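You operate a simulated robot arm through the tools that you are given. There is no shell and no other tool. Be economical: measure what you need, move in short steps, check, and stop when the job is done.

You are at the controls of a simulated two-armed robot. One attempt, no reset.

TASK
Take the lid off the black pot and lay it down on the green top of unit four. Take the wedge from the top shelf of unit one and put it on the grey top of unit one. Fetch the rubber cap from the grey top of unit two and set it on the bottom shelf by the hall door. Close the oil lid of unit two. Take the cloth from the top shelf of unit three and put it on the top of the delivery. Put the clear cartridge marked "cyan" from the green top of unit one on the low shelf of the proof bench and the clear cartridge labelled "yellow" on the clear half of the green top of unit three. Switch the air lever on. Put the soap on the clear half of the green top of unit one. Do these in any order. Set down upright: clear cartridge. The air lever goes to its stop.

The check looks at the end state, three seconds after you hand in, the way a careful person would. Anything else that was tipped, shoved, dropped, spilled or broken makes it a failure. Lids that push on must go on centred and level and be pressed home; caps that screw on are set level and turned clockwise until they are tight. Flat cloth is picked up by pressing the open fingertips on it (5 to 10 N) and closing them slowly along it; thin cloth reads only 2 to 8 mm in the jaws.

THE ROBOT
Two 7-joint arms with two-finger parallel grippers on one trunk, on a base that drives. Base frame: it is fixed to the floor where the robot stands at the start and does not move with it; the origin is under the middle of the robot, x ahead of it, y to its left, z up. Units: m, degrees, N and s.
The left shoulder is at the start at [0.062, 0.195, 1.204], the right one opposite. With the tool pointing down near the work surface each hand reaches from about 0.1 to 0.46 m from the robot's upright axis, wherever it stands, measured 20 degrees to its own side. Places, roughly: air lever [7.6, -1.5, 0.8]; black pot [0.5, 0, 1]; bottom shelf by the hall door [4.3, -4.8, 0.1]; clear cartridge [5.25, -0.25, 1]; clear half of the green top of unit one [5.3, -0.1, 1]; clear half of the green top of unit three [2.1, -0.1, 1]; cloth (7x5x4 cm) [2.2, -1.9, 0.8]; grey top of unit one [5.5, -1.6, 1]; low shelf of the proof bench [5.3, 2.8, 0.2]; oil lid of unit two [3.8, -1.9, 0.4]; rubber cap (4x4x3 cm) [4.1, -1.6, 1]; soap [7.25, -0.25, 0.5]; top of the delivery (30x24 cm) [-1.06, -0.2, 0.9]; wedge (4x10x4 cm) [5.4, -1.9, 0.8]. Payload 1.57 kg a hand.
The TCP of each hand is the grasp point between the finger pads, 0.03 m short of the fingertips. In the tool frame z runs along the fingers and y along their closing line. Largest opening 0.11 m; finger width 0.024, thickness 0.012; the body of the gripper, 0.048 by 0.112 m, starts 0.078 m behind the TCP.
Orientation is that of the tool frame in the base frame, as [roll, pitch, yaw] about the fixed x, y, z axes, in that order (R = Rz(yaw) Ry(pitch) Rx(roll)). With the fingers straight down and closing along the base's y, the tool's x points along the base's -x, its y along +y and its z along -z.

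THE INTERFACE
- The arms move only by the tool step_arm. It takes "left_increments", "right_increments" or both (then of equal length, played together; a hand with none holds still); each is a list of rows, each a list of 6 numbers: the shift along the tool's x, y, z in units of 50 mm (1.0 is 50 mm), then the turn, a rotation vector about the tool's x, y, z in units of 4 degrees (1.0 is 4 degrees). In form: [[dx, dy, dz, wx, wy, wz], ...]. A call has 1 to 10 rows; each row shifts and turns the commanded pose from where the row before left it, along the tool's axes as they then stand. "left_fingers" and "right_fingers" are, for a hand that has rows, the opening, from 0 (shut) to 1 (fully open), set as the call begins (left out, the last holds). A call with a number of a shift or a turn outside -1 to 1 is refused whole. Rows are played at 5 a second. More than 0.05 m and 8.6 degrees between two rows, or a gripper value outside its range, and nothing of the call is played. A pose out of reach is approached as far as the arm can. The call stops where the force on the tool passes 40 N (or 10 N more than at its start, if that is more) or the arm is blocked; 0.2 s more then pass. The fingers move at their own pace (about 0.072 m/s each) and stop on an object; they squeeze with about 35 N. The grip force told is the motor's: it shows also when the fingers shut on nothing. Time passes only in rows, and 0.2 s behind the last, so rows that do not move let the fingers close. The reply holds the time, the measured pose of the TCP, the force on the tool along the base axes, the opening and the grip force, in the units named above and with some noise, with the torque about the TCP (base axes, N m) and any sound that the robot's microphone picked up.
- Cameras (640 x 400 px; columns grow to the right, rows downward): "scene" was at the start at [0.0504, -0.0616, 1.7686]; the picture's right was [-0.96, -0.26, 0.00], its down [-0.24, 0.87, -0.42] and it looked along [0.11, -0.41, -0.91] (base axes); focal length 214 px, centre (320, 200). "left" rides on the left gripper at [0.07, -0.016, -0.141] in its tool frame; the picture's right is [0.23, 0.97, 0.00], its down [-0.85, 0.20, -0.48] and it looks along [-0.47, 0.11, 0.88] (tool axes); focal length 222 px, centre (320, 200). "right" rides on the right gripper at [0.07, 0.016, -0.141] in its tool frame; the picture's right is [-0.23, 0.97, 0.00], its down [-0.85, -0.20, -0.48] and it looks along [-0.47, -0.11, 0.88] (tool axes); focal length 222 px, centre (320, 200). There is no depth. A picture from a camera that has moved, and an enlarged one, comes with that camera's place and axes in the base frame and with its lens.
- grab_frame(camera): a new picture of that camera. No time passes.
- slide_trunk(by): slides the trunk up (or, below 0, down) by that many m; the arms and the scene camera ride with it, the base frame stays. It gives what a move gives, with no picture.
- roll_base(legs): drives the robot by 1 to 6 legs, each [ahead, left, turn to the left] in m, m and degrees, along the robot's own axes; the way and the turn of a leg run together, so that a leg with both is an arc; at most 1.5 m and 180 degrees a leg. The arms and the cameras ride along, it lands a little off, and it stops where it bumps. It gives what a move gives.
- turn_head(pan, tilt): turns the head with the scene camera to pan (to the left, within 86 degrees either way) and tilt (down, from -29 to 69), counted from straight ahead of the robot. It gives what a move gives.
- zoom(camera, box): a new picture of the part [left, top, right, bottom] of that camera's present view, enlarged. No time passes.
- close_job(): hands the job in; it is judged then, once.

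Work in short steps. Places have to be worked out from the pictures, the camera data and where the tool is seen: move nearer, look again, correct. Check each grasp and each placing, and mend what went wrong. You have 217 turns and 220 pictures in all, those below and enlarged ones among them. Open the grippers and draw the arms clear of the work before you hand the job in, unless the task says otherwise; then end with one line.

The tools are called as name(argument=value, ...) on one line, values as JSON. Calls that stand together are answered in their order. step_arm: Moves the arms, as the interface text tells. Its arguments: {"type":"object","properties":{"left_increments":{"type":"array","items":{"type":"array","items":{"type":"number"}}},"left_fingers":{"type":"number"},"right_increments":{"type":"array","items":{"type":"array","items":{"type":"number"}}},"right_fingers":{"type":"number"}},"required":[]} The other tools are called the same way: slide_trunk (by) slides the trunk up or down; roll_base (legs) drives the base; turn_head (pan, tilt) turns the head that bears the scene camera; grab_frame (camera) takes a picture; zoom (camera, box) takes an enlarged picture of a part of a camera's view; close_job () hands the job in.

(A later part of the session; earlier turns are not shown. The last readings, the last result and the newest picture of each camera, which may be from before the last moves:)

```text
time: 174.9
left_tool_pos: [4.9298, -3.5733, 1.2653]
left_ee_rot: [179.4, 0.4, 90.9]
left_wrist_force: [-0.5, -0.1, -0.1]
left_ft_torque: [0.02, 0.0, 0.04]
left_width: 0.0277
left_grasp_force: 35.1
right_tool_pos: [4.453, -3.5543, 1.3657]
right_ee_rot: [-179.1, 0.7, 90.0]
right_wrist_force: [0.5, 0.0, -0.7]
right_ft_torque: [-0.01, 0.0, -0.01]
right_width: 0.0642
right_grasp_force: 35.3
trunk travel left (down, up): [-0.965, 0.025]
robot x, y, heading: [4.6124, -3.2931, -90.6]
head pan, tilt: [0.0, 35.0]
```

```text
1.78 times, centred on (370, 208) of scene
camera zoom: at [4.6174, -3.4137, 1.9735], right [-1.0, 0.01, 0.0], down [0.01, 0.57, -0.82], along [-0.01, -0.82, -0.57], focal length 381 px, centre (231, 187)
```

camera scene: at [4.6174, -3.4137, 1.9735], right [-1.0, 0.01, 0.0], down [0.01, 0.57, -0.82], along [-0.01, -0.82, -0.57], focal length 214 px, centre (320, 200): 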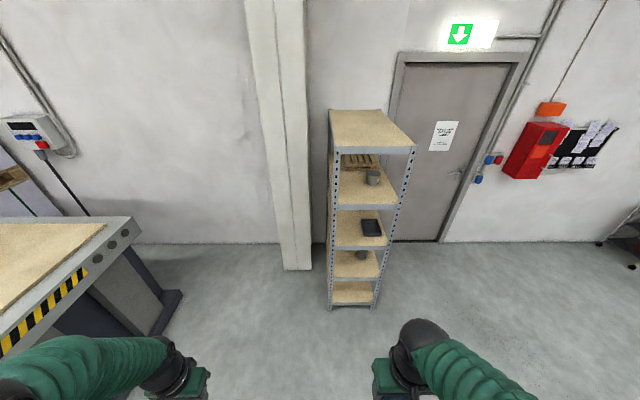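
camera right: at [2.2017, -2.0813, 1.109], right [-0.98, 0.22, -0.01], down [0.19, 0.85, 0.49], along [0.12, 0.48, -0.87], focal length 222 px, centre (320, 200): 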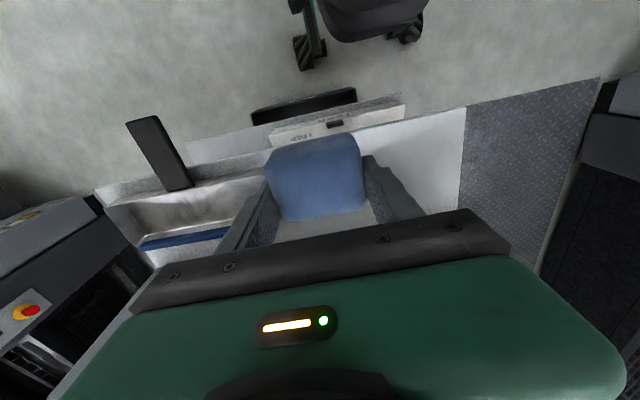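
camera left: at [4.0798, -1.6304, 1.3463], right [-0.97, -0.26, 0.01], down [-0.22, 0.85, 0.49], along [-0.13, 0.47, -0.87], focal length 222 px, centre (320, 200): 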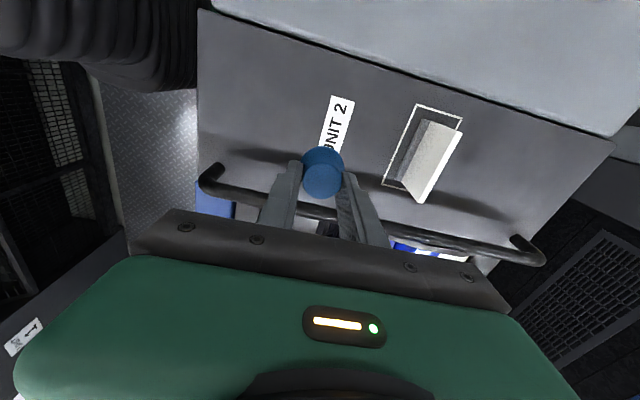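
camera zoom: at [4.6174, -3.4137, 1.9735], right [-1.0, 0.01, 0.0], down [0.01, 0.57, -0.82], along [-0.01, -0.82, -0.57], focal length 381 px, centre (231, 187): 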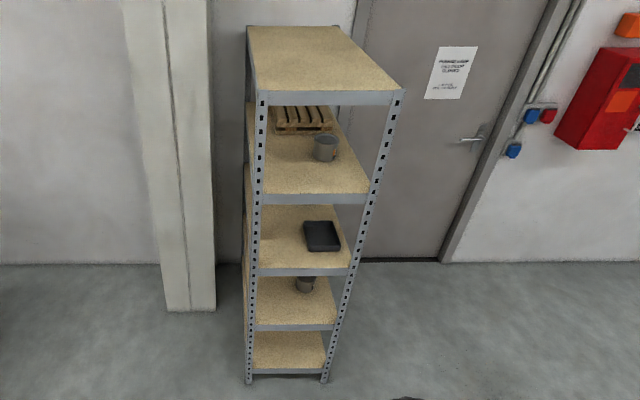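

The cap is still firm enough. The bottom shelf is at z≈0.115, front edge y≈-4.47, x 4.12–4.52. I pitch the left hand 44° forward (so it fits under the next shelf).

step_arm(left_increments=[[-0.73, -0.27, 0.48, 0, 0, 0], [-0.73, -0.27, 0.48, 0, 0, 0], [-0.73, -0.27, 0.48, 0, 0, 0], [-0.73, -0.27, 0.48, 0, 0, 0], [-0.73, -0.27, 0.48, 0, 0, 0], [-0.73, -0.27, 0.48, 0, 0, 0]])

step_arm(left_increments=[[0, 0, 0, 0, -1, 0], [0, 0, 0, 0, -1, 0], [0, 0, 0, 0, -1, 0], [0, 0, 0, 0, -1, 0], [0, 0, 0, 0, -1, 0], [0, 0, 0, 0, -1, 0], [0, 0, 0, 0, -1, 0], [0, 0, 0, 0, -1, 0], [0, 0, 0, 0, -1, 0], [0, 0, 0, 0, -1, 0]])

roll_base(legs=[[0.5, -0.53, 0.6]])

slide_trunk(by=-0.4)

slide_trunk(by=-0.4)

zoom(camera="left", box=[160, 50, 480, 250])

grab_frame(camera="scene")

```text
time: 176.3
left_tool_pos: [4.8531, -3.7976, 1.1204]
left_ee_rot: [179.4, 0.2, 90.9]
left_wrist_force: [-0.1, -0.8, -0.6]
left_ft_torque: [0.03, 0.01, 0.06]
left_width: 0.0277
left_grasp_force: 34.7
right_tool_pos: [4.4512, -3.5586, 1.3651]
right_ee_rot: [-179.1, 0.6, 89.9]
right_wrist_force: [-0.6, -0.5, 0.0]
right_ft_torque: [0.02, -0.01, 0.0]
right_width: 0.0641
right_grasp_force: 34.6
trunk travel left (down, up): [-0.965, 0.025]
robot x, y, heading: [4.6175, -3.2968, -90.7]
head pan, tilt: [0.0, 35.0]
```

```text
time: 178.5
left_tool_pos: [4.854, -3.796, 1.1225]
left_ee_rot: [179.2, 40.4, 90.3]
left_wrist_force: [0.0, 0.0, 0.5]
left_ft_torque: [0.01, -0.02, 0.04]
left_width: 0.0276
left_grasp_force: 35.1
right_tool_pos: [4.4521, -3.5566, 1.3663]
right_ee_rot: [-179.1, 0.7, 90.0]
right_wrist_force: [-0.3, 0.3, -0.1]
right_ft_torque: [0.03, -0.01, -0.01]
right_width: 0.0643
right_grasp_force: 35.1
trunk travel left (down, up): [-0.965, 0.025]
robot x, y, heading: [4.6176, -3.2937, -90.6]
head pan, tilt: [0.0, 35.0]
```

```text
time: 182.5
left_tool_pos: [4.3272, -4.2912, 1.1214]
left_ee_rot: [179.4, 40.4, 91.0]
left_wrist_force: [0.5, -0.2, 1.1]
left_ft_torque: [-0.03, 0.04, -0.02]
left_width: 0.0278
left_grasp_force: 35.4
right_tool_pos: [3.9256, -4.0527, 1.3667]
right_ee_rot: [-178.9, 0.8, 90.5]
right_wrist_force: [0.0, -0.2, -1.2]
right_ft_torque: [0.01, 0.04, -0.03]
right_width: 0.0641
right_grasp_force: 34.9
trunk travel left (down, up): [-0.965, 0.025]
robot x, y, heading: [4.0809, -3.7934, -89.9]
head pan, tilt: [0.0, 35.0]
```

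```text
time: 186.3
left_tool_pos: [4.3245, -4.2903, 0.7221]
left_ee_rot: [179.2, 40.2, 90.9]
left_wrist_force: [0.1, -0.3, -0.4]
left_ft_torque: [0.0, -0.04, -0.01]
left_width: 0.0278
left_grasp_force: 34.7
right_tool_pos: [3.923, -4.0539, 0.9675]
right_ee_rot: [-179.0, 0.7, 90.5]
right_wrist_force: [0.0, -0.1, -0.4]
right_ft_torque: [-0.01, -0.02, -0.02]
right_width: 0.0638
right_grasp_force: 34.7
trunk travel left (down, up): [-0.565, 0.425]
robot x, y, heading: [4.0838, -3.7937, -90.0]
head pan, tilt: [0.0, 35.0]
```

```text
time: 190.1
left_tool_pos: [4.3244, -4.2912, 0.3221]
left_ee_rot: [179.3, 40.3, 90.9]
left_wrist_force: [0.3, -0.7, 0.0]
left_ft_torque: [0.01, 0.02, -0.01]
left_width: 0.028
left_grasp_force: 34.7
right_tool_pos: [3.9221, -4.0529, 0.5652]
right_ee_rot: [-179.1, 0.6, 90.6]
right_wrist_force: [0.6, -0.4, -0.5]
right_ft_torque: [0.03, 0.03, -0.02]
right_width: 0.064
right_grasp_force: 34.5
trunk travel left (down, up): [-0.165, 0.825]
robot x, y, heading: [4.0815, -3.7886, -90.0]
head pan, tilt: [0.0, 35.0]
```

```text
2.00 times, centred on (320, 150) of left
camera zoom: at [4.3046, -4.146, 0.3837], right [0.97, 0.2, -0.14], down [0.2, -0.34, 0.92], along [0.14, -0.92, -0.37], focal length 444 px, centre (320, 300)
```

zoom: 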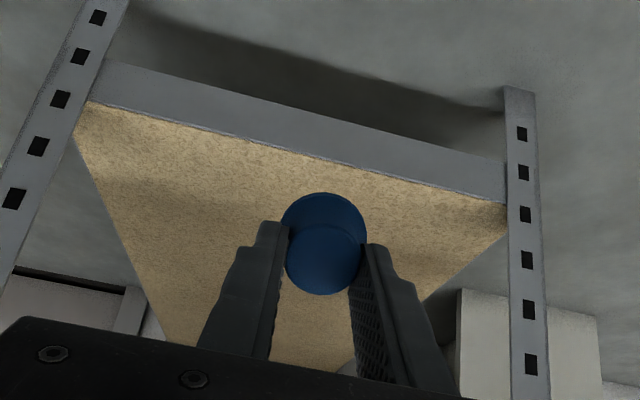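

```text
138 pictures are left
camera scene: at [4.0853, -3.9124, 1.1734], right [-1.0, 0.0, 0.0], down [0.0, 0.57, -0.82], along [0.0, -0.82, -0.57], focal length 214 px, centre (320, 200)
```

scene: 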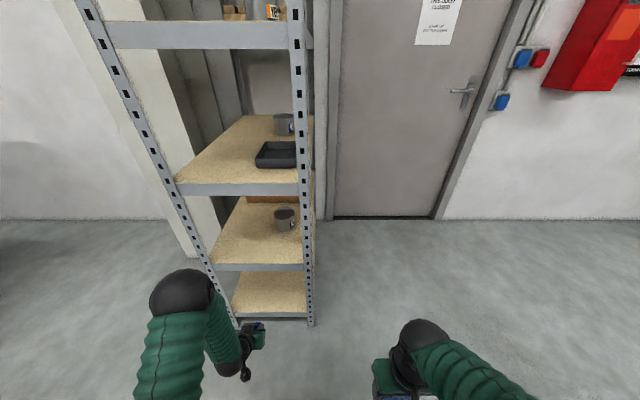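

Geometry confirmed: shelf z≈0.1, front y≈-4.46, next shelf underside ≈0.45. Lower 0.14, then move in 0.26.

slide_trunk(by=-0.135)

roll_base(legs=[[0.26, 0, 0]])

zoom(camera="left", box=[160, 50, 480, 250])

zoom(camera="scene", box=[180, 200, 360, 360])

```text
time: 191.8
left_tool_pos: [4.324, -4.2906, 0.1856]
left_ee_rot: [179.1, 40.3, 90.9]
left_wrist_force: [0.3, 0.5, 0.2]
left_ft_torque: [-0.01, -0.01, 0.0]
left_width: 0.0278
left_grasp_force: 34.9
right_tool_pos: [3.921, -4.0526, 0.4312]
right_ee_rot: [-179.0, 0.8, 90.5]
right_wrist_force: [-0.5, -0.5, -0.7]
right_ft_torque: [-0.04, -0.01, 0.02]
right_width: 0.0638
right_grasp_force: 34.9
trunk travel left (down, up): [-0.03, 0.96]
robot x, y, heading: [4.0837, -3.7924, -90.3]
head pan, tilt: [0.0, 35.0]
```

```text
time: 193.8
left_tool_pos: [4.3199, -4.5502, 0.1849]
left_ee_rot: [179.3, 39.8, 90.6]
left_wrist_force: [0.3, -0.2, 1.3]
left_ft_torque: [0.01, 0.0, -0.01]
left_width: 0.0277
left_grasp_force: 35.1
right_tool_pos: [3.9192, -4.3159, 0.4312]
right_ee_rot: [-179.1, 0.8, 90.1]
right_wrist_force: [-0.1, -0.2, -0.7]
right_ft_torque: [0.01, 0.03, -0.03]
right_width: 0.064
right_grasp_force: 35.2
trunk travel left (down, up): [-0.03, 0.96]
robot x, y, heading: [4.0843, -4.0562, -90.5]
head pan, tilt: [0.0, 35.0]
stopped in leg 1: the robot was blocked; the commanded pose is now the measured one
```

```text
2.00 times, centred on (320, 150) of left
camera zoom: at [4.3004, -4.4067, 0.2488], right [0.97, 0.19, -0.14], down [0.2, -0.35, 0.92], along [0.13, -0.92, -0.37], focal length 444 px, centre (320, 300)
```

zoom: 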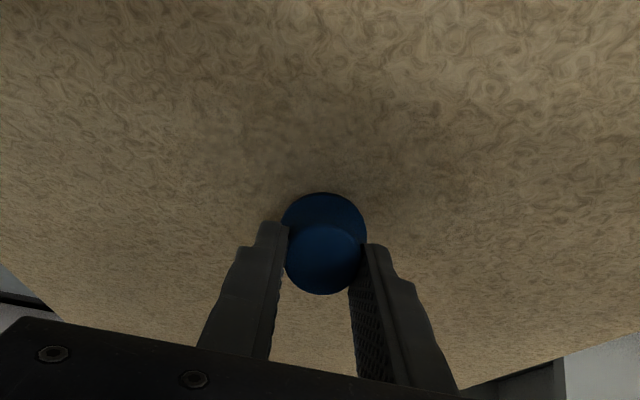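

```text
2.50 times, centred on (270, 280) of scene
camera zoom: at [4.0826, -4.1764, 1.0385], right [-1.0, 0.01, 0.0], down [0.0, 0.57, -0.82], along [-0.01, -0.82, -0.57], focal length 536 px, centre (445, 0)
```

zoom: 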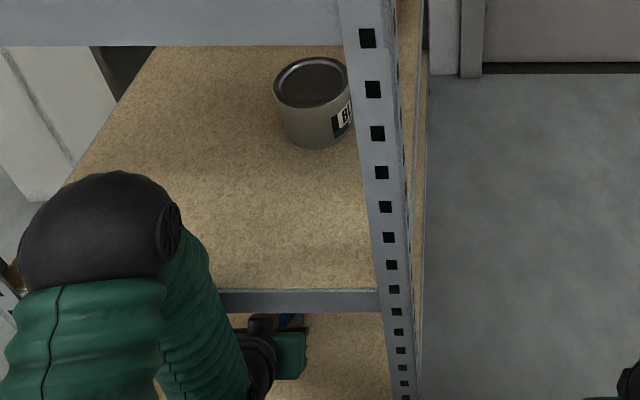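

Cap is over the bottom shelf. Lower in 1 cm steps till contact.

step_arm(left_increments=[[0.129, 0, 0.153, 0, 0, 0], [0.129, 0, 0.153, 0, 0, 0], [0, 0, 0, 0, 0, 0]])

step_arm(left_increments=[[0.129, 0, 0.153, 0, 0, 0], [0, 0, 0, 0, 0, 0]])

step_arm(left_increments=[[0.129, 0, 0.153, 0, 0, 0], [0, 0, 0, 0, 0, 0]])

```text
time: 194.1
left_tool_pos: [4.3192, -4.5507, 0.1846]
left_ee_rot: [179.2, 40.3, 90.6]
left_wrist_force: [-1.7, 9.3, 23.2]
left_ft_torque: [0.28, 0.03, -0.05]
left_width: 0.0276
left_grasp_force: 35.1
right_tool_pos: [3.9178, -4.3156, 0.4308]
right_ee_rot: [-179.2, 0.8, 90.1]
right_wrist_force: [-0.8, 0.8, 0.2]
right_ft_torque: [-0.02, -0.02, -0.01]
right_width: 0.0639
right_grasp_force: 35.2
trunk travel left (down, up): [-0.03, 0.96]
robot x, y, heading: [4.0817, -4.0535, -90.7]
head pan, tilt: [0.0, 35.0]
stopped in row 1 (left hand): the force on the tool passed its limit at 44 N (the readings are from after the stop); the commanded pose is now the measured one
```

```text
time: 194.4
left_tool_pos: [4.3186, -4.5514, 0.1847]
left_ee_rot: [179.1, 40.5, 90.6]
left_wrist_force: [-0.8, 11.5, 26.1]
left_ft_torque: [0.31, 0.05, -0.02]
left_width: 0.028
left_grasp_force: 34.6
right_tool_pos: [3.9184, -4.3158, 0.432]
right_ee_rot: [-179.2, 0.7, 90.1]
right_wrist_force: [-0.4, 0.0, -1.2]
right_ft_torque: [0.01, 0.0, 0.0]
right_width: 0.0641
right_grasp_force: 34.8
trunk travel left (down, up): [-0.03, 0.96]
robot x, y, heading: [4.0804, -4.0561, -90.4]
head pan, tilt: [0.0, 35.0]
stopped in row 1 (left hand): the force on the tool passed its limit at 50 N (the readings are from after the stop); the commanded pose is now the measured one
```

```text
time: 194.6
left_tool_pos: [4.3205, -4.5525, 0.1846]
left_ee_rot: [179.2, 40.8, 90.7]
left_wrist_force: [-1.3, 11.6, 25.4]
left_ft_torque: [0.28, 0.03, -0.01]
left_width: 0.0278
left_grasp_force: 35.3
right_tool_pos: [3.9184, -4.3144, 0.4308]
right_ee_rot: [-179.2, 0.8, 90.2]
right_wrist_force: [0.3, -0.2, -0.5]
right_ft_torque: [0.01, 0.02, 0.0]
right_width: 0.0642
right_grasp_force: 34.7
trunk travel left (down, up): [-0.03, 0.96]
robot x, y, heading: [4.0815, -4.0557, -90.6]
head pan, tilt: [0.0, 35.0]
stopped in row 1 (left hand): the force on the tool passed its limit at 53 N (the readings are from after the stop); the commanded pose is now the measured one
```

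The cap is already touching the shelf (z≈0.14). Relax 2 mm and release.

step_arm(left_increments=[[-0.03, 0, -0.04, 0, 0, 0], [0, 0, 0, 0, 0, 0]])

step_arm(left_increments=[[0, 0, 0, 0, 0, 0], [0, 0, 0, 0, 0, 0], [0, 0, 0, 0, 0, 0], [0, 0, 0, 0, 0, 0]], left_fingers=0.6)

zoom(camera="left", box=[220, 80, 420, 205])

```text
time: 195.2
left_tool_pos: [4.3209, -4.5525, 0.1854]
left_ee_rot: [179.3, 40.5, 90.8]
left_wrist_force: [-0.1, -5.6, 7.6]
left_ft_torque: [-0.33, -0.01, 0.0]
left_width: 0.028
left_grasp_force: 34.8
right_tool_pos: [3.9202, -4.3159, 0.4309]
right_ee_rot: [-179.1, 0.9, 90.2]
right_wrist_force: [0.0, -0.2, -0.8]
right_ft_torque: [0.0, -0.01, -0.01]
right_width: 0.0638
right_grasp_force: 35.0
trunk travel left (down, up): [-0.03, 0.96]
robot x, y, heading: [4.0829, -4.0553, -90.4]
head pan, tilt: [0.0, 35.0]
```

```text
time: 196.2
left_tool_pos: [4.319, -4.5513, 0.1848]
left_ee_rot: [179.4, 40.4, 90.7]
left_wrist_force: [0.0, -0.5, 0.3]
left_ft_torque: [0.03, -0.01, 0.02]
left_width: 0.0663
left_grasp_force: 0.0
right_tool_pos: [3.9177, -4.315, 0.4301]
right_ee_rot: [-179.1, 0.6, 90.3]
right_wrist_force: [0.3, -0.3, -0.7]
right_ft_torque: [0.02, 0.01, -0.02]
right_width: 0.064
right_grasp_force: 34.9
trunk travel left (down, up): [-0.03, 0.96]
robot x, y, heading: [4.0826, -4.0602, -90.4]
head pan, tilt: [0.0, 35.0]
```

```text
3.20 times, centred on (320, 142) of left
camera zoom: at [4.3003, -4.4068, 0.2462], right [0.97, 0.19, -0.14], down [0.2, -0.34, 0.92], along [0.13, -0.92, -0.37], focal length 711 px, centre (320, 384)
```

zoom: 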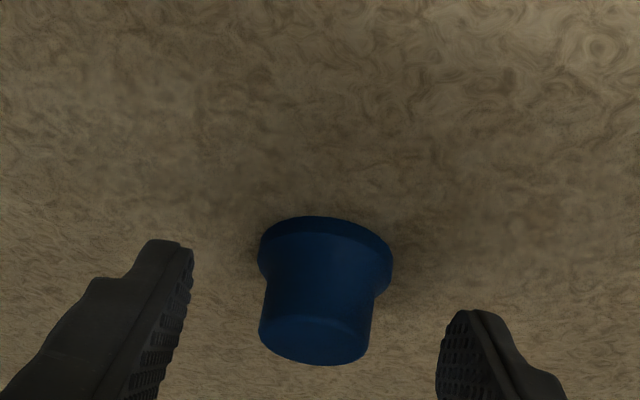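

Cap stands upright on the bottom shelf. Back straight out, raise, and restore the hand.

roll_base(legs=[[-0.5, 0, 0]])

slide_trunk(by=0.4)

slide_trunk(by=0.3)

step_arm(left_increments=[[0, 0, 0, 0, 1, 0], [0, 0, 0, 0, 1, 0], [0, 0, 0, 0, 1, 0], [0, 0, 0, 0, 1, 0], [0, 0, 0, 0, 1, 0], [0, 0, 0, 0, 1, 0], [0, 0, 0, 0, 1, 0], [0, 0, 0, 0, 1, 0], [0, 0, 0, 0, 1, 0], [0.9, 0, 0, 0, 1, 0]])

grab_frame(camera="scene")

```text
time: 199.2
left_tool_pos: [4.3203, -4.0523, 0.1836]
left_ee_rot: [179.3, 40.3, 90.2]
left_wrist_force: [0.3, 1.0, 0.9]
left_ft_torque: [0.03, 0.0, -0.01]
left_width: 0.066
left_grasp_force: 0.1
right_tool_pos: [3.9231, -3.8129, 0.4309]
right_ee_rot: [-179.2, 0.7, 89.7]
right_wrist_force: [0.6, -0.4, 0.5]
right_ft_torque: [0.04, 0.0, -0.01]
right_width: 0.0642
right_grasp_force: 35.0
trunk travel left (down, up): [-0.03, 0.96]
robot x, y, heading: [4.0885, -3.5546, -90.9]
head pan, tilt: [0.0, 35.0]
```

```text
time: 203.0
left_tool_pos: [4.3223, -4.0528, 0.5842]
left_ee_rot: [179.4, 40.5, 90.1]
left_wrist_force: [-0.2, 0.2, -0.6]
left_ft_torque: [0.0, 0.01, 0.02]
left_width: 0.0661
left_grasp_force: 0.0
right_tool_pos: [3.9228, -3.8139, 0.8307]
right_ee_rot: [-179.1, 0.6, 89.7]
right_wrist_force: [-0.3, -0.4, -0.5]
right_ft_torque: [0.06, 0.0, 0.0]
right_width: 0.064
right_grasp_force: 35.2
trunk travel left (down, up): [-0.43, 0.56]
robot x, y, heading: [4.0896, -3.5563, -90.8]
head pan, tilt: [0.0, 35.0]
```

```text
time: 206.0
left_tool_pos: [4.3214, -4.0543, 0.8847]
left_ee_rot: [179.3, 40.4, 90.2]
left_wrist_force: [0.1, 0.6, -0.3]
left_ft_torque: [0.03, -0.04, -0.05]
left_width: 0.0658
left_grasp_force: 0.0
right_tool_pos: [3.9229, -3.8144, 1.1329]
right_ee_rot: [-179.1, 0.7, 89.7]
right_wrist_force: [0.2, 0.1, 0.8]
right_ft_torque: [0.02, -0.02, -0.02]
right_width: 0.064
right_grasp_force: 35.3
trunk travel left (down, up): [-0.73, 0.26]
robot x, y, heading: [4.0878, -3.5582, -91.1]
head pan, tilt: [0.0, 35.0]
```

```text
time: 208.2
left_tool_pos: [4.3192, -4.0066, 0.8819]
left_ee_rot: [179.5, 0.4, 90.7]
left_wrist_force: [-0.5, 0.4, -0.6]
left_ft_torque: [-0.01, 0.02, 0.02]
left_width: 0.0663
left_grasp_force: 0.0
right_tool_pos: [3.9233, -3.8136, 1.1304]
right_ee_rot: [-179.1, 0.8, 89.8]
right_wrist_force: [-0.1, 0.5, -0.3]
right_ft_torque: [0.0, -0.02, 0.02]
right_width: 0.0642
right_grasp_force: 35.3
trunk travel left (down, up): [-0.73, 0.26]
robot x, y, heading: [4.0888, -3.5559, -90.9]
head pan, tilt: [0.0, 35.0]
```

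```text
134 pictures are left
camera scene: at [4.0879, -3.6756, 1.7385], right [-1.0, 0.02, 0.0], down [0.01, 0.57, -0.82], along [-0.01, -0.82, -0.57], focal length 214 px, centre (320, 200)
```

scene: 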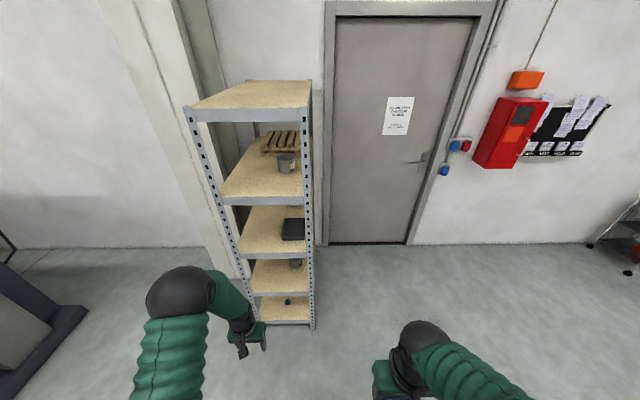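

Next the wedge on unit one. Turn around and drive to in front of unit one's end shelf.

roll_base(legs=[[0, 0, 91], [0, 0, 90], [0, -1.4, 0], [0.8, 0, 0]])

slide_trunk(by=0.15)

turn_head(pan=0, tilt=45)

grab_frame(camera="scene")

```text
time: 226.7
left_tool_pos: [5.2636, -2.321, 0.8798]
left_ee_rot: [179.6, 0.5, -89.9]
left_wrist_force: [0.0, -0.7, 1.1]
left_ft_torque: [0.01, 0.01, -0.01]
left_width: 0.0661
left_grasp_force: 0.0
right_tool_pos: [5.6586, -2.5191, 1.1305]
right_ee_rot: [-179.1, 0.8, -90.8]
right_wrist_force: [-0.8, 0.4, -1.0]
right_ft_torque: [0.02, 0.01, -0.02]
right_width: 0.0639
right_grasp_force: 35.6
trunk travel left (down, up): [-0.73, 0.26]
robot x, y, heading: [5.4933, -2.7739, 88.2]
head pan, tilt: [0.0, 35.0]
```

```text
time: 228.4
left_tool_pos: [5.2639, -2.3217, 1.0301]
left_ee_rot: [179.4, 0.5, -90.1]
left_wrist_force: [0.4, 0.4, -0.2]
left_ft_torque: [-0.01, -0.01, -0.03]
left_width: 0.066
left_grasp_force: 0.1
right_tool_pos: [5.6583, -2.5193, 1.2814]
right_ee_rot: [-179.1, 0.7, -90.9]
right_wrist_force: [0.1, -0.5, -0.3]
right_ft_torque: [-0.01, 0.01, 0.01]
right_width: 0.0641
right_grasp_force: 34.9
trunk travel left (down, up): [-0.88, 0.11]
robot x, y, heading: [5.4908, -2.773, 88.5]
head pan, tilt: [0.0, 35.0]
```

```text
time: 229.2
left_tool_pos: [5.2646, -2.3211, 1.0315]
left_ee_rot: [179.4, 0.3, -90.1]
left_wrist_force: [-1.0, 0.2, -0.8]
left_ft_torque: [0.02, 0.0, -0.01]
left_width: 0.0662
left_grasp_force: 0.0
right_tool_pos: [5.6581, -2.5198, 1.2804]
right_ee_rot: [-179.0, 0.7, -91.0]
right_wrist_force: [-0.1, -0.6, -0.7]
right_ft_torque: [0.0, 0.0, 0.01]
right_width: 0.0641
right_grasp_force: 34.9
trunk travel left (down, up): [-0.88, 0.11]
robot x, y, heading: [5.4901, -2.7711, 88.3]
head pan, tilt: [0.0, 45.0]
```

```text
133 pictures are left
camera scene: at [5.4951, -2.6604, 1.8736], right [1.0, -0.03, 0.0], down [-0.02, -0.71, -0.71], along [0.02, 0.71, -0.71], focal length 214 px, centre (320, 200)
```

scene: 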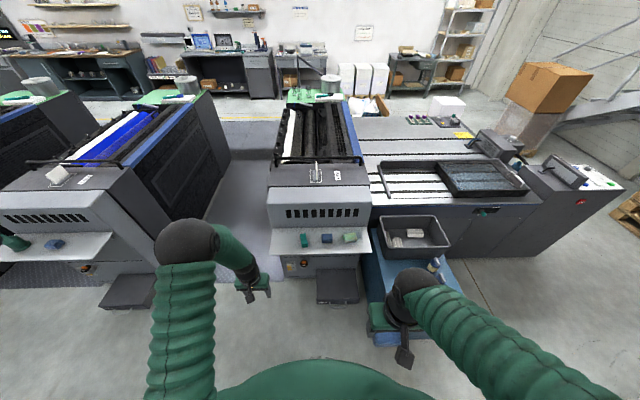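

zoom(camera="scene", box=[260, 160, 400, 260])

grab_frame(camera="left")

```text
4.00 times, centred on (330, 210) of scene
camera zoom: at [5.4951, -2.6604, 1.8736], right [1.0, -0.03, 0.0], down [-0.02, -0.71, -0.71], along [0.02, 0.71, -0.71], focal length 858 px, centre (280, 160)
```

zoom: 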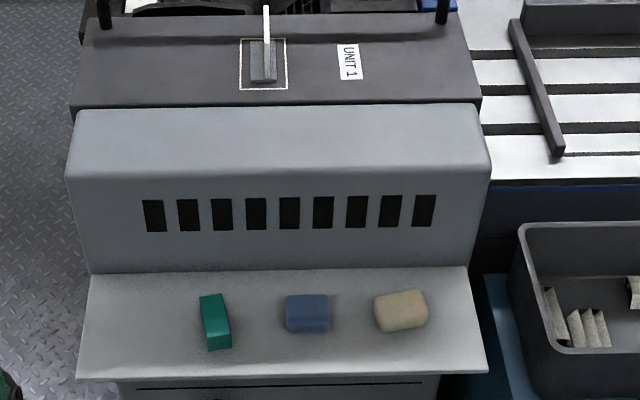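

```text
131 pictures are left
camera left: at [5.2821, -2.3923, 1.1708], right [-0.97, -0.23, 0.01], down [-0.2, 0.85, 0.49], along [-0.12, 0.47, -0.87], focal length 222 px, centre (320, 200)
```

left: 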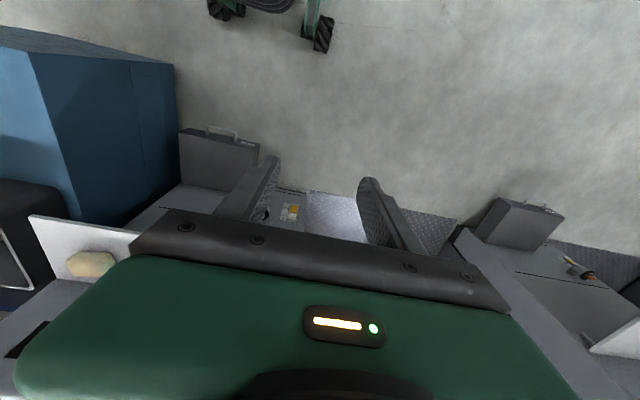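

Wedge at ≈[5.419,-1.925], long axis rotated ~12°. Lift both hands, lower the trunk, and drive in (avoiding the blue cart on the right).

step_arm(left_increments=[[0, 0, -0.9, 0, 0, -0.6], [0, 0, -0.9, 0, 0, -0.6], [0, 0, -0.9, 0, 0, -0.6], [0, 0, -0.9, 0, 0, -0.6], [0, 0, -0.9, 0, 0, -0.6]], right_increments=[[0, 0, -0.5, 0, 0, 0], [0, 0, -0.5, 0, 0, 0], [0, 0, -0.5, 0, 0, 0], [0, 0, -0.5, 0, 0, 0], [0, 0, 0, 0, 0, 0]], left_fingers=0.8)

slide_trunk(by=-0.28)

roll_base(legs=[[0, 0.04, 1.7], [0.34, 0, 0]])

turn_head(pan=0, tilt=60)

grab_frame(camera="left")

grab_frame(camera="scene")

```text
time: 230.4
left_tool_pos: [5.2664, -2.324, 1.2566]
left_ee_rot: [179.7, 0.6, -78.0]
left_wrist_force: [0.1, 0.2, 0.1]
left_ft_torque: [-0.02, -0.01, 0.02]
left_width: 0.088
left_grasp_force: 0.0
right_tool_pos: [5.6573, -2.5122, 1.291]
right_ee_rot: [-179.1, 0.6, -90.8]
right_wrist_force: [0.1, 0.2, 0.0]
right_ft_torque: [0.02, -0.01, -0.04]
right_width: 0.064
right_grasp_force: 34.5
right hand out of reach, approached as far as the arm can: row 1, 2, 3, 4
trunk travel left (down, up): [-0.88, 0.11]
robot x, y, heading: [5.4905, -2.7777, 88.4]
head pan, tilt: [0.0, 45.0]
```

```text
time: 233.2
left_tool_pos: [5.2653, -2.3224, 0.9741]
left_ee_rot: [179.6, 0.4, -77.9]
left_wrist_force: [0.8, 0.0, -0.5]
left_ft_torque: [0.02, -0.01, 0.0]
left_width: 0.088
left_grasp_force: 0.0
right_tool_pos: [5.6567, -2.5113, 1.0114]
right_ee_rot: [-179.1, 0.6, -90.9]
right_wrist_force: [-0.3, 0.3, -0.7]
right_ft_torque: [0.01, 0.0, 0.04]
right_width: 0.0639
right_grasp_force: 34.6
trunk travel left (down, up): [-0.6, 0.39]
robot x, y, heading: [5.4904, -2.7746, 88.5]
head pan, tilt: [0.0, 45.0]
```

```text
time: 235.9
left_tool_pos: [5.214, -1.9878, 0.975]
left_ee_rot: [179.5, 0.7, -76.5]
left_wrist_force: [-0.7, 0.2, 0.1]
left_ft_torque: [-0.01, 0.01, 0.01]
left_width: 0.0878
left_grasp_force: 0.0
right_tool_pos: [5.6114, -2.1626, 1.0122]
right_ee_rot: [-179.2, 0.7, -89.4]
right_wrist_force: [-0.5, -0.1, -0.6]
right_ft_torque: [0.01, 0.03, -0.04]
right_width: 0.0641
right_grasp_force: 35.3
trunk travel left (down, up): [-0.6, 0.39]
robot x, y, heading: [5.4482, -2.435, 89.7]
head pan, tilt: [0.0, 45.0]
```

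```text
time: 236.7
left_tool_pos: [5.2126, -1.9852, 0.976]
left_ee_rot: [179.6, 0.5, -76.4]
left_wrist_force: [-0.3, -0.5, 0.1]
left_ft_torque: [-0.01, -0.02, -0.02]
left_width: 0.0882
left_grasp_force: 0.1
right_tool_pos: [5.6111, -2.1639, 1.0104]
right_ee_rot: [-179.1, 0.5, -89.5]
right_wrist_force: [-0.8, 0.8, -1.0]
right_ft_torque: [0.03, 0.0, 0.01]
right_width: 0.064
right_grasp_force: 34.8
trunk travel left (down, up): [-0.6, 0.39]
robot x, y, heading: [5.4473, -2.4315, 90.0]
head pan, tilt: [0.0, 60.0]
```

```text
130 pictures are left
camera left: at [5.2476, -2.0504, 1.1147], right [-0.89, -0.45, 0.01], down [-0.39, 0.78, 0.49], along [-0.22, 0.43, -0.87], focal length 222 px, centre (320, 200)
```

left: 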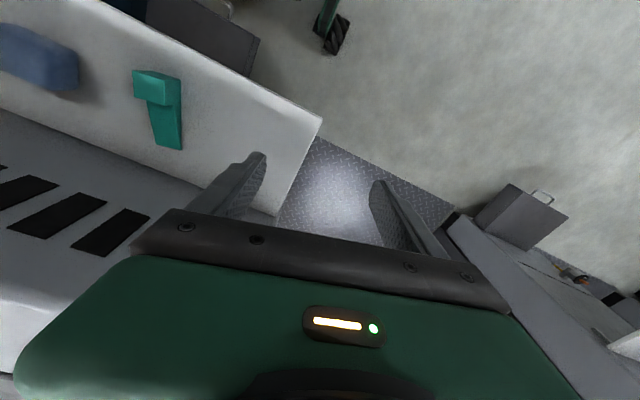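

```text
129 pictures are left
camera scene: at [5.4551, -2.3325, 1.5741], right [1.0, 0.0, 0.0], down [0.0, -0.87, -0.5], along [0.0, 0.5, -0.87], focal length 214 px, centre (320, 200)
```

scene: 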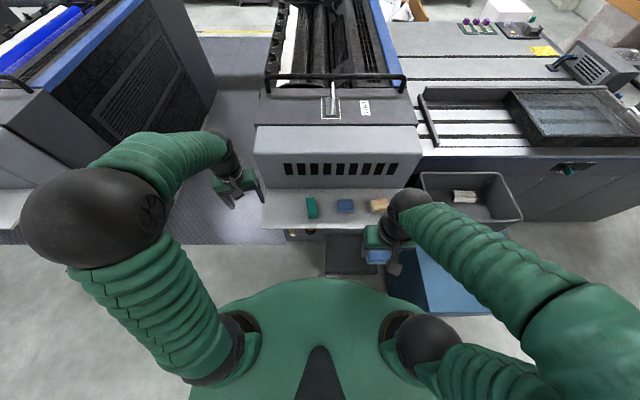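

Wedge axis confirmed (~13°, thick end toward me). Move over it and descend.

step_arm(left_increments=[[0, -0.84, 0, 0, 0, 0], [0, -0.84, 0, 0, 0, 0], [0, -0.84, 0, 0, 0, 0], [0, -0.84, 0, 0, 0, 0], [0, -0.84, 0, 0, 0, 0], [0, 0, 0.8, 0, 0, 0], [0, 0, 0.8, 0, 0, 0]])

grab_frame(camera="left")

```text
time: 238.3
left_tool_pos: [5.4164, -1.9349, 0.8918]
left_ee_rot: [179.6, 0.5, -76.5]
left_wrist_force: [-0.5, 0.4, -0.1]
left_ft_torque: [-0.03, -0.02, 0.03]
left_width: 0.0879
left_grasp_force: 0.1
right_tool_pos: [5.6087, -2.1637, 1.0111]
right_ee_rot: [-179.1, 0.5, -89.3]
right_wrist_force: [-0.5, -0.1, 0.1]
right_ft_torque: [-0.02, -0.03, -0.02]
right_width: 0.0639
right_grasp_force: 35.0
trunk travel left (down, up): [-0.6, 0.39]
robot x, y, heading: [5.452, -2.4335, 89.8]
head pan, tilt: [0.0, 60.0]
```

```text
128 pictures are left
camera left: at [5.4497, -2.0011, 1.0321], right [-0.89, -0.45, 0.0], down [-0.39, 0.78, 0.49], along [-0.22, 0.43, -0.87], focal length 222 px, centre (320, 200)
```

left: 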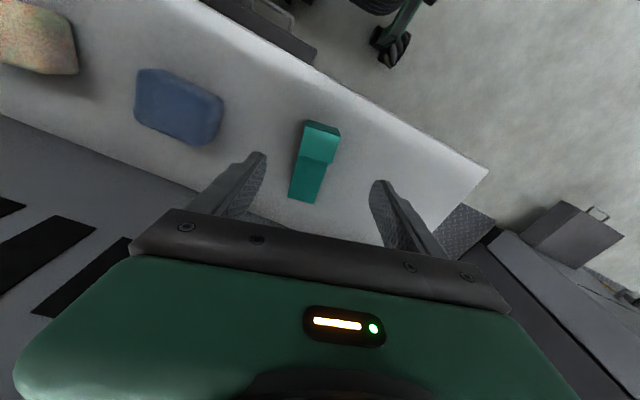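

Aligned. Descend to just above the shelf and grip.

step_arm(left_increments=[[0.2, 0, 0.5, 0, 0, 0], [0, 0, 0.5, 0, 0, 0], [0, 0, 0.44, 0, 0, 0]])

step_arm(left_increments=[[0, 0, 0, 0, 0, 0], [0, 0, 0, 0, 0, 0], [0, 0, 0, 0, 0, 0], [0, 0, 0, 0, 0, 0]], left_fingers=0.1)

step_arm(left_increments=[[0, 0, -0.5, 0, 0, 0], [0, 0, -0.9, 0, 0, 0], [0, 0, -0.9, 0, 0, 0], [0, 0, -0.9, 0, 0, 0], [0, 0, -0.9, 0, 0, 0]])

grab_frame(camera="left")

```text
time: 239.1
left_tool_pos: [5.4185, -1.9456, 0.8211]
left_ee_rot: [179.5, 0.5, -76.5]
left_wrist_force: [1.0, 0.5, 0.5]
left_ft_torque: [-0.04, -0.02, 0.0]
left_width: 0.088
left_grasp_force: 0.0
right_tool_pos: [5.6106, -2.164, 1.0108]
right_ee_rot: [-179.0, 0.7, -89.4]
right_wrist_force: [0.2, 0.4, -0.5]
right_ft_torque: [0.01, 0.02, 0.01]
right_width: 0.0639
right_grasp_force: 35.1
trunk travel left (down, up): [-0.6, 0.39]
robot x, y, heading: [5.4537, -2.4316, 89.8]
head pan, tilt: [0.0, 60.0]
```

```text
time: 240.1
left_tool_pos: [5.4174, -1.9464, 0.8206]
left_ee_rot: [179.6, 0.5, -76.5]
left_wrist_force: [-0.5, -0.2, -0.3]
left_ft_torque: [-0.01, -0.01, 0.02]
left_width: 0.0352
left_grasp_force: 35.0
right_tool_pos: [5.6096, -2.1648, 1.011]
right_ee_rot: [-179.0, 0.6, -89.4]
right_wrist_force: [-0.4, -0.2, 0.3]
right_ft_torque: [0.01, -0.03, 0.0]
right_width: 0.0641
right_grasp_force: 35.0
trunk travel left (down, up): [-0.6, 0.39]
robot x, y, heading: [5.4481, -2.4317, 89.8]
head pan, tilt: [0.0, 60.0]
```

```text
time: 241.3
left_tool_pos: [5.4176, -1.9494, 1.0253]
left_ee_rot: [179.7, 0.6, -76.5]
left_wrist_force: [-0.2, -0.1, -0.8]
left_ft_torque: [0.04, 0.01, 0.01]
left_width: 0.0353
left_grasp_force: 35.0
right_tool_pos: [5.6099, -2.1641, 1.0109]
right_ee_rot: [-179.0, 0.6, -89.4]
right_wrist_force: [-0.2, 0.2, -1.2]
right_ft_torque: [0.01, -0.02, -0.01]
right_width: 0.0638
right_grasp_force: 35.4
trunk travel left (down, up): [-0.6, 0.39]
robot x, y, heading: [5.4514, -2.4309, 89.7]
head pan, tilt: [0.0, 60.0]
```

```text
127 pictures are left
camera left: at [5.4516, -2.0137, 1.1661], right [-0.89, -0.45, 0.0], down [-0.39, 0.78, 0.49], along [-0.22, 0.43, -0.87], focal length 222 px, centre (320, 200)
```

left: 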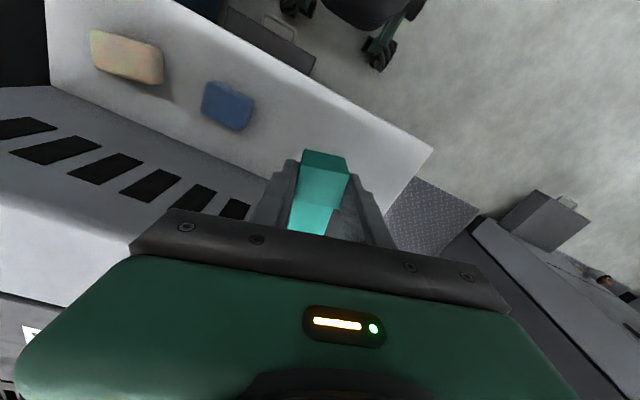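

Wedge held. Retract the hand, raise the trunk, and go round to the gap, reversing in facing -y so unit one is on my left.

step_arm(left_increments=[[0.9, 0, 0, 0, 0, 0], [0.5, 0.8, 0, 0, 0, 0], [0.5, 0.8, 0, 0, 0, 0], [0.5, 0.8, 0, 0, 0, 0], [0.1, 0.85, 0, 0, 0, 0], [0, 0.85, 0, 0, 0, 0], [0, 0.85, 0, 0, 0, 0]])

roll_base(legs=[[-0.4, 0, 0], [0, 0.76, 0], [0, 0, 90], [0, 0, 90]])

slide_trunk(by=0.36)

roll_base(legs=[[-0.7, 0, 0]])

turn_head(pan=80, tilt=45)

grab_frame(camera="scene")

```text
time: 242.9
left_tool_pos: [5.2054, -2.1267, 1.0275]
left_ee_rot: [179.8, 0.6, -76.5]
left_wrist_force: [0.0, 0.0, -0.3]
left_ft_torque: [0.02, 0.01, 0.02]
left_width: 0.0355
left_grasp_force: 36.0
right_tool_pos: [5.6078, -2.164, 1.0125]
right_ee_rot: [-178.9, 0.6, -89.4]
right_wrist_force: [0.1, -0.3, -0.5]
right_ft_torque: [0.0, -0.05, 0.0]
right_width: 0.0641
right_grasp_force: 35.1
trunk travel left (down, up): [-0.6, 0.39]
robot x, y, heading: [5.4507, -2.4324, 90.0]
head pan, tilt: [0.0, 60.0]
```

```text
time: 256.7
left_tool_pos: [4.9466, -3.1274, 1.0275]
left_ee_rot: [179.6, 0.5, 105.3]
left_wrist_force: [-0.2, 0.2, -1.8]
left_ft_torque: [0.0, 0.01, 0.01]
left_width: 0.0352
left_grasp_force: 35.2
right_tool_pos: [4.544, -3.1028, 1.0114]
right_ee_rot: [-179.0, 0.5, 92.4]
right_wrist_force: [-1.0, -0.2, -0.1]
right_ft_torque: [-0.02, 0.04, 0.0]
right_width: 0.0639
right_grasp_force: 35.1
trunk travel left (down, up): [-0.6, 0.39]
robot x, y, heading: [4.695, -2.8257, -88.4]
head pan, tilt: [0.0, 60.0]
```

```text
time: 260.2
left_tool_pos: [4.9472, -3.129, 1.3873]
left_ee_rot: [179.7, 0.5, 105.3]
left_wrist_force: [0.8, -1.1, -0.3]
left_ft_torque: [0.03, 0.0, -0.03]
left_width: 0.0353
left_grasp_force: 35.0
right_tool_pos: [4.5443, -3.102, 1.3718]
right_ee_rot: [-179.1, 0.6, 92.4]
right_wrist_force: [0.7, -0.2, -0.3]
right_ft_torque: [0.0, -0.01, 0.01]
right_width: 0.064
right_grasp_force: 35.2
trunk travel left (down, up): [-0.96, 0.03]
robot x, y, heading: [4.6893, -2.8258, -88.4]
head pan, tilt: [0.0, 60.0]
```

```text
time: 264.1
left_tool_pos: [4.9259, -2.4218, 1.3874]
left_ee_rot: [179.7, 0.4, 104.6]
left_wrist_force: [0.2, -0.4, -0.7]
left_ft_torque: [0.03, -0.02, 0.0]
left_width: 0.0351
left_grasp_force: 34.9
right_tool_pos: [4.5236, -2.3909, 1.3716]
right_ee_rot: [-179.0, 0.4, 91.7]
right_wrist_force: [0.5, 0.0, 0.1]
right_ft_torque: [0.02, -0.02, 0.0]
right_width: 0.0639
right_grasp_force: 34.7
trunk travel left (down, up): [-0.96, 0.03]
robot x, y, heading: [4.6713, -2.1169, -88.7]
head pan, tilt: [0.0, 60.0]
```

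```text
time: 265.7
left_tool_pos: [4.9262, -2.42, 1.3875]
left_ee_rot: [179.6, 0.4, 104.5]
left_wrist_force: [-0.5, -0.6, -0.2]
left_ft_torque: [0.01, 0.0, 0.01]
left_width: 0.0353
left_grasp_force: 35.0
right_tool_pos: [4.5251, -2.3889, 1.3717]
right_ee_rot: [-179.0, 0.6, 91.7]
right_wrist_force: [-0.4, -0.4, -0.8]
right_ft_torque: [0.05, -0.02, 0.01]
right_width: 0.0641
right_grasp_force: 35.2
trunk travel left (down, up): [-0.96, 0.03]
robot x, y, heading: [4.678, -2.1168, -88.7]
head pan, tilt: [80.0, 45.0]
```

```text
126 pictures are left
camera scene: at [4.7589, -2.1619, 1.9537], right [-0.16, -0.99, 0.0], down [-0.7, 0.11, -0.71], along [0.7, -0.11, -0.71], focal length 214 px, centre (320, 200)
```

scene: 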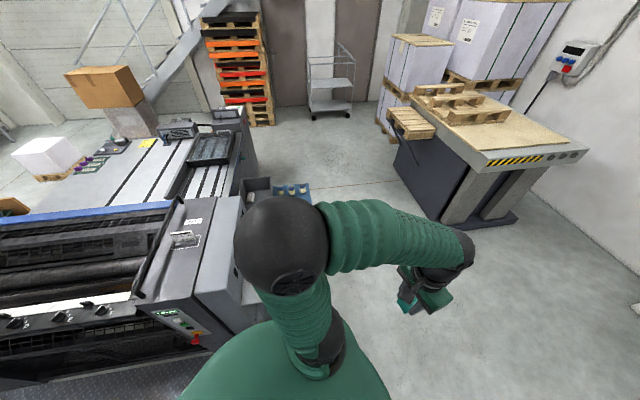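

Clear. Reverse further to y≈-1.42 and shift slightly left.

roll_base(legs=[[-0.7, 0.05, -1.3]])

grab_frame(camera="scene")

grab_frame(camera="left")

```text
time: 269.6
left_tool_pos: [4.9652, -1.7188, 1.3877]
left_ee_rot: [179.6, 0.4, 103.0]
left_wrist_force: [0.0, 0.4, -0.1]
left_ft_torque: [0.0, 0.0, 0.02]
left_width: 0.0352
left_grasp_force: 34.9
right_tool_pos: [4.564, -1.6757, 1.3719]
right_ee_rot: [-179.0, 0.5, 90.2]
right_wrist_force: [0.2, -0.2, -0.2]
right_ft_torque: [0.0, -0.01, -0.01]
right_width: 0.0638
right_grasp_force: 35.2
trunk travel left (down, up): [-0.96, 0.03]
robot x, y, heading: [4.7224, -1.4029, -90.4]
head pan, tilt: [80.0, 45.0]
```

```text
125 pictures are left
camera scene: at [4.8051, -1.4566, 1.9536], right [-0.18, -0.98, 0.0], down [-0.7, 0.13, -0.71], along [0.7, -0.13, -0.71], focal length 214 px, centre (320, 200)
```

scene: 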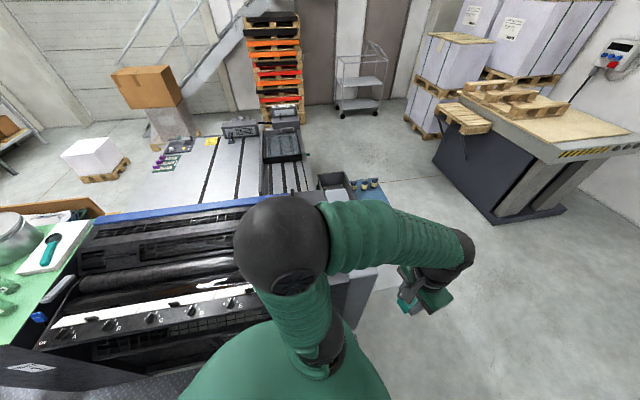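

```text
124 pictures are left
camera left: at [4.9333, -1.6527, 1.5271], right [0.9, 0.44, 0.0], down [0.38, -0.79, 0.49], along [0.22, -0.43, -0.87], focal length 222 px, centre (320, 200)
```

left: 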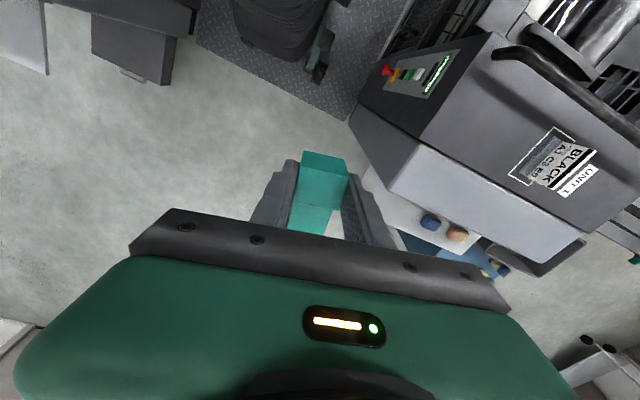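

Free plate area x 5.22–5.46, y -1.66…-1.47. Shift left 4 cm, move the hand to ≈[5.31,-1.555].

roll_base(legs=[[0, 0.04, 0]])

step_arm(left_increments=[[0.19, 0.83, 0, 0, 0, 0], [0.19, 0.83, 0, 0, 0, 0], [0.19, 0.83, 0, 0, 0, 0], [0.19, 0.83, 0, 0, 0, 0], [0.19, 0.83, 0, 0, 0, 0], [0.19, 0.83, 0, 0, 0, 0], [0.19, 0.83, 0, 0, 0, 0], [0.25, 0.83, 0, 0, 0, 0]])

grab_frame(camera="left")

```text
time: 270.4
left_tool_pos: [5.0062, -1.716, 1.3884]
left_ee_rot: [179.7, 0.5, 102.9]
left_wrist_force: [0.1, 1.0, -1.1]
left_ft_torque: [0.0, 0.04, -0.01]
left_width: 0.035
left_grasp_force: 34.9
right_tool_pos: [4.6036, -1.6746, 1.3714]
right_ee_rot: [-179.0, 0.4, 90.2]
right_wrist_force: [0.7, 0.0, 0.2]
right_ft_torque: [0.02, 0.01, 0.01]
right_width: 0.064
right_grasp_force: 35.4
trunk travel left (down, up): [-0.96, 0.03]
robot x, y, heading: [4.7663, -1.4066, -90.4]
head pan, tilt: [80.0, 45.0]
```

```text
time: 272.2
left_tool_pos: [5.3163, -1.5656, 1.3866]
left_ee_rot: [179.7, 0.5, 103.0]
left_wrist_force: [0.2, -0.5, -0.9]
left_ft_torque: [0.01, 0.03, -0.03]
left_width: 0.0352
left_grasp_force: 35.3
right_tool_pos: [4.6068, -1.673, 1.3712]
right_ee_rot: [-178.9, 0.6, 90.2]
right_wrist_force: [0.0, -0.3, -0.8]
right_ft_torque: [0.01, -0.01, 0.01]
right_width: 0.0641
right_grasp_force: 35.0
trunk travel left (down, up): [-0.96, 0.03]
robot x, y, heading: [4.7657, -1.4082, -90.2]
head pan, tilt: [80.0, 45.0]
```

```text
123 pictures are left
camera left: at [5.2842, -1.4996, 1.5252], right [0.9, 0.44, 0.0], down [0.38, -0.78, 0.49], along [0.22, -0.44, -0.87], focal length 222 px, centre (320, 200)
```

left: 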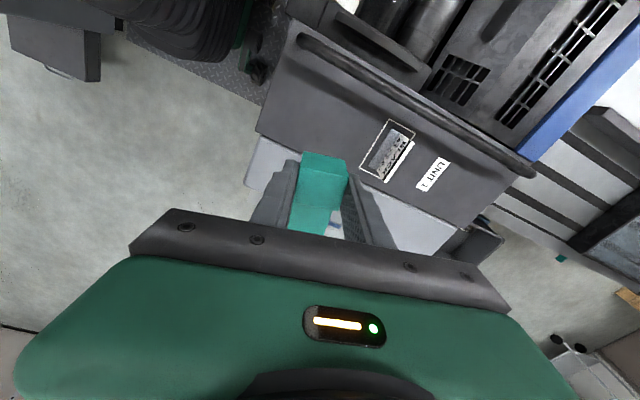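

Over the plate. Descend to z≈1.115.

step_arm(left_increments=[[0.1, 0, 0.9, 0, 0, 0], [0, 0, 0.9, 0, 0, 0], [0, 0, 0.9, 0, 0, 0], [0, 0, 0.9, 0, 0, 0], [0, 0, 0.9, 0, 0, 0], [0, 0, 0.9, 0, 0, 0]])

grab_frame(camera="left")

```text
time: 273.6
left_tool_pos: [5.2946, -1.5644, 1.1226]
left_ee_rot: [178.9, 0.8, 102.9]
left_wrist_force: [0.0, -1.2, -1.2]
left_ft_torque: [0.03, -0.02, 0.03]
left_width: 0.0352
left_grasp_force: 35.1
right_tool_pos: [4.5844, -1.674, 1.3702]
right_ee_rot: [-179.8, 0.5, 90.1]
right_wrist_force: [-0.4, -0.2, 0.3]
right_ft_torque: [0.0, -0.03, 0.01]
right_width: 0.064
right_grasp_force: 34.6
trunk travel left (down, up): [-0.96, 0.03]
robot x, y, heading: [4.7613, -1.4073, -90.5]
head pan, tilt: [80.0, 45.0]
```

```text
122 pictures are left
camera left: at [5.2603, -1.4985, 1.2624], right [0.9, 0.44, 0.02], down [0.38, -0.78, 0.49], along [0.23, -0.44, -0.87], focal length 222 px, centre (320, 200)
```

left: 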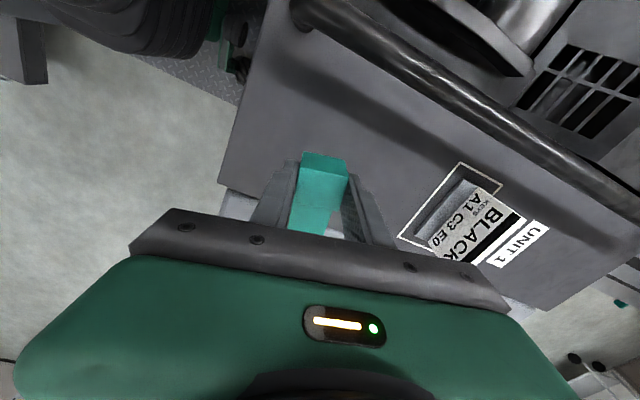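

Both hands shifted ~2 cm: possibly the elbow touches something. Look.

turn_head(pan=60, tilt=60)

grab_frame(camera="scene")

```text
time: 274.5
left_tool_pos: [5.2966, -1.5627, 1.1236]
left_ee_rot: [178.9, 0.7, 102.9]
left_wrist_force: [0.2, -0.3, -1.4]
left_ft_torque: [0.04, -0.02, 0.0]
left_width: 0.0352
left_grasp_force: 35.3
right_tool_pos: [4.5865, -1.6744, 1.3695]
right_ee_rot: [-179.8, 0.6, 90.0]
right_wrist_force: [0.3, 1.0, 0.2]
right_ft_torque: [0.0, -0.01, 0.0]
right_width: 0.0639
right_grasp_force: 35.1
trunk travel left (down, up): [-0.96, 0.03]
robot x, y, heading: [4.7634, -1.4078, -90.7]
head pan, tilt: [60.0, 60.0]
```

```text
121 pictures are left
camera scene: at [4.8149, -1.4725, 1.9345], right [-0.51, -0.86, 0.0], down [-0.74, 0.44, -0.5], along [0.43, -0.25, -0.86], focal length 214 px, centre (320, 200)
```

scene: 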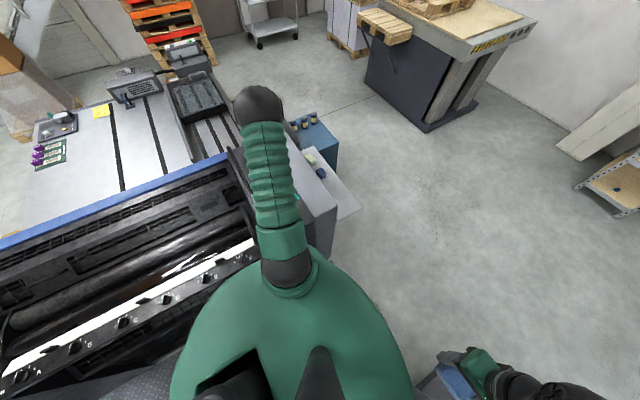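

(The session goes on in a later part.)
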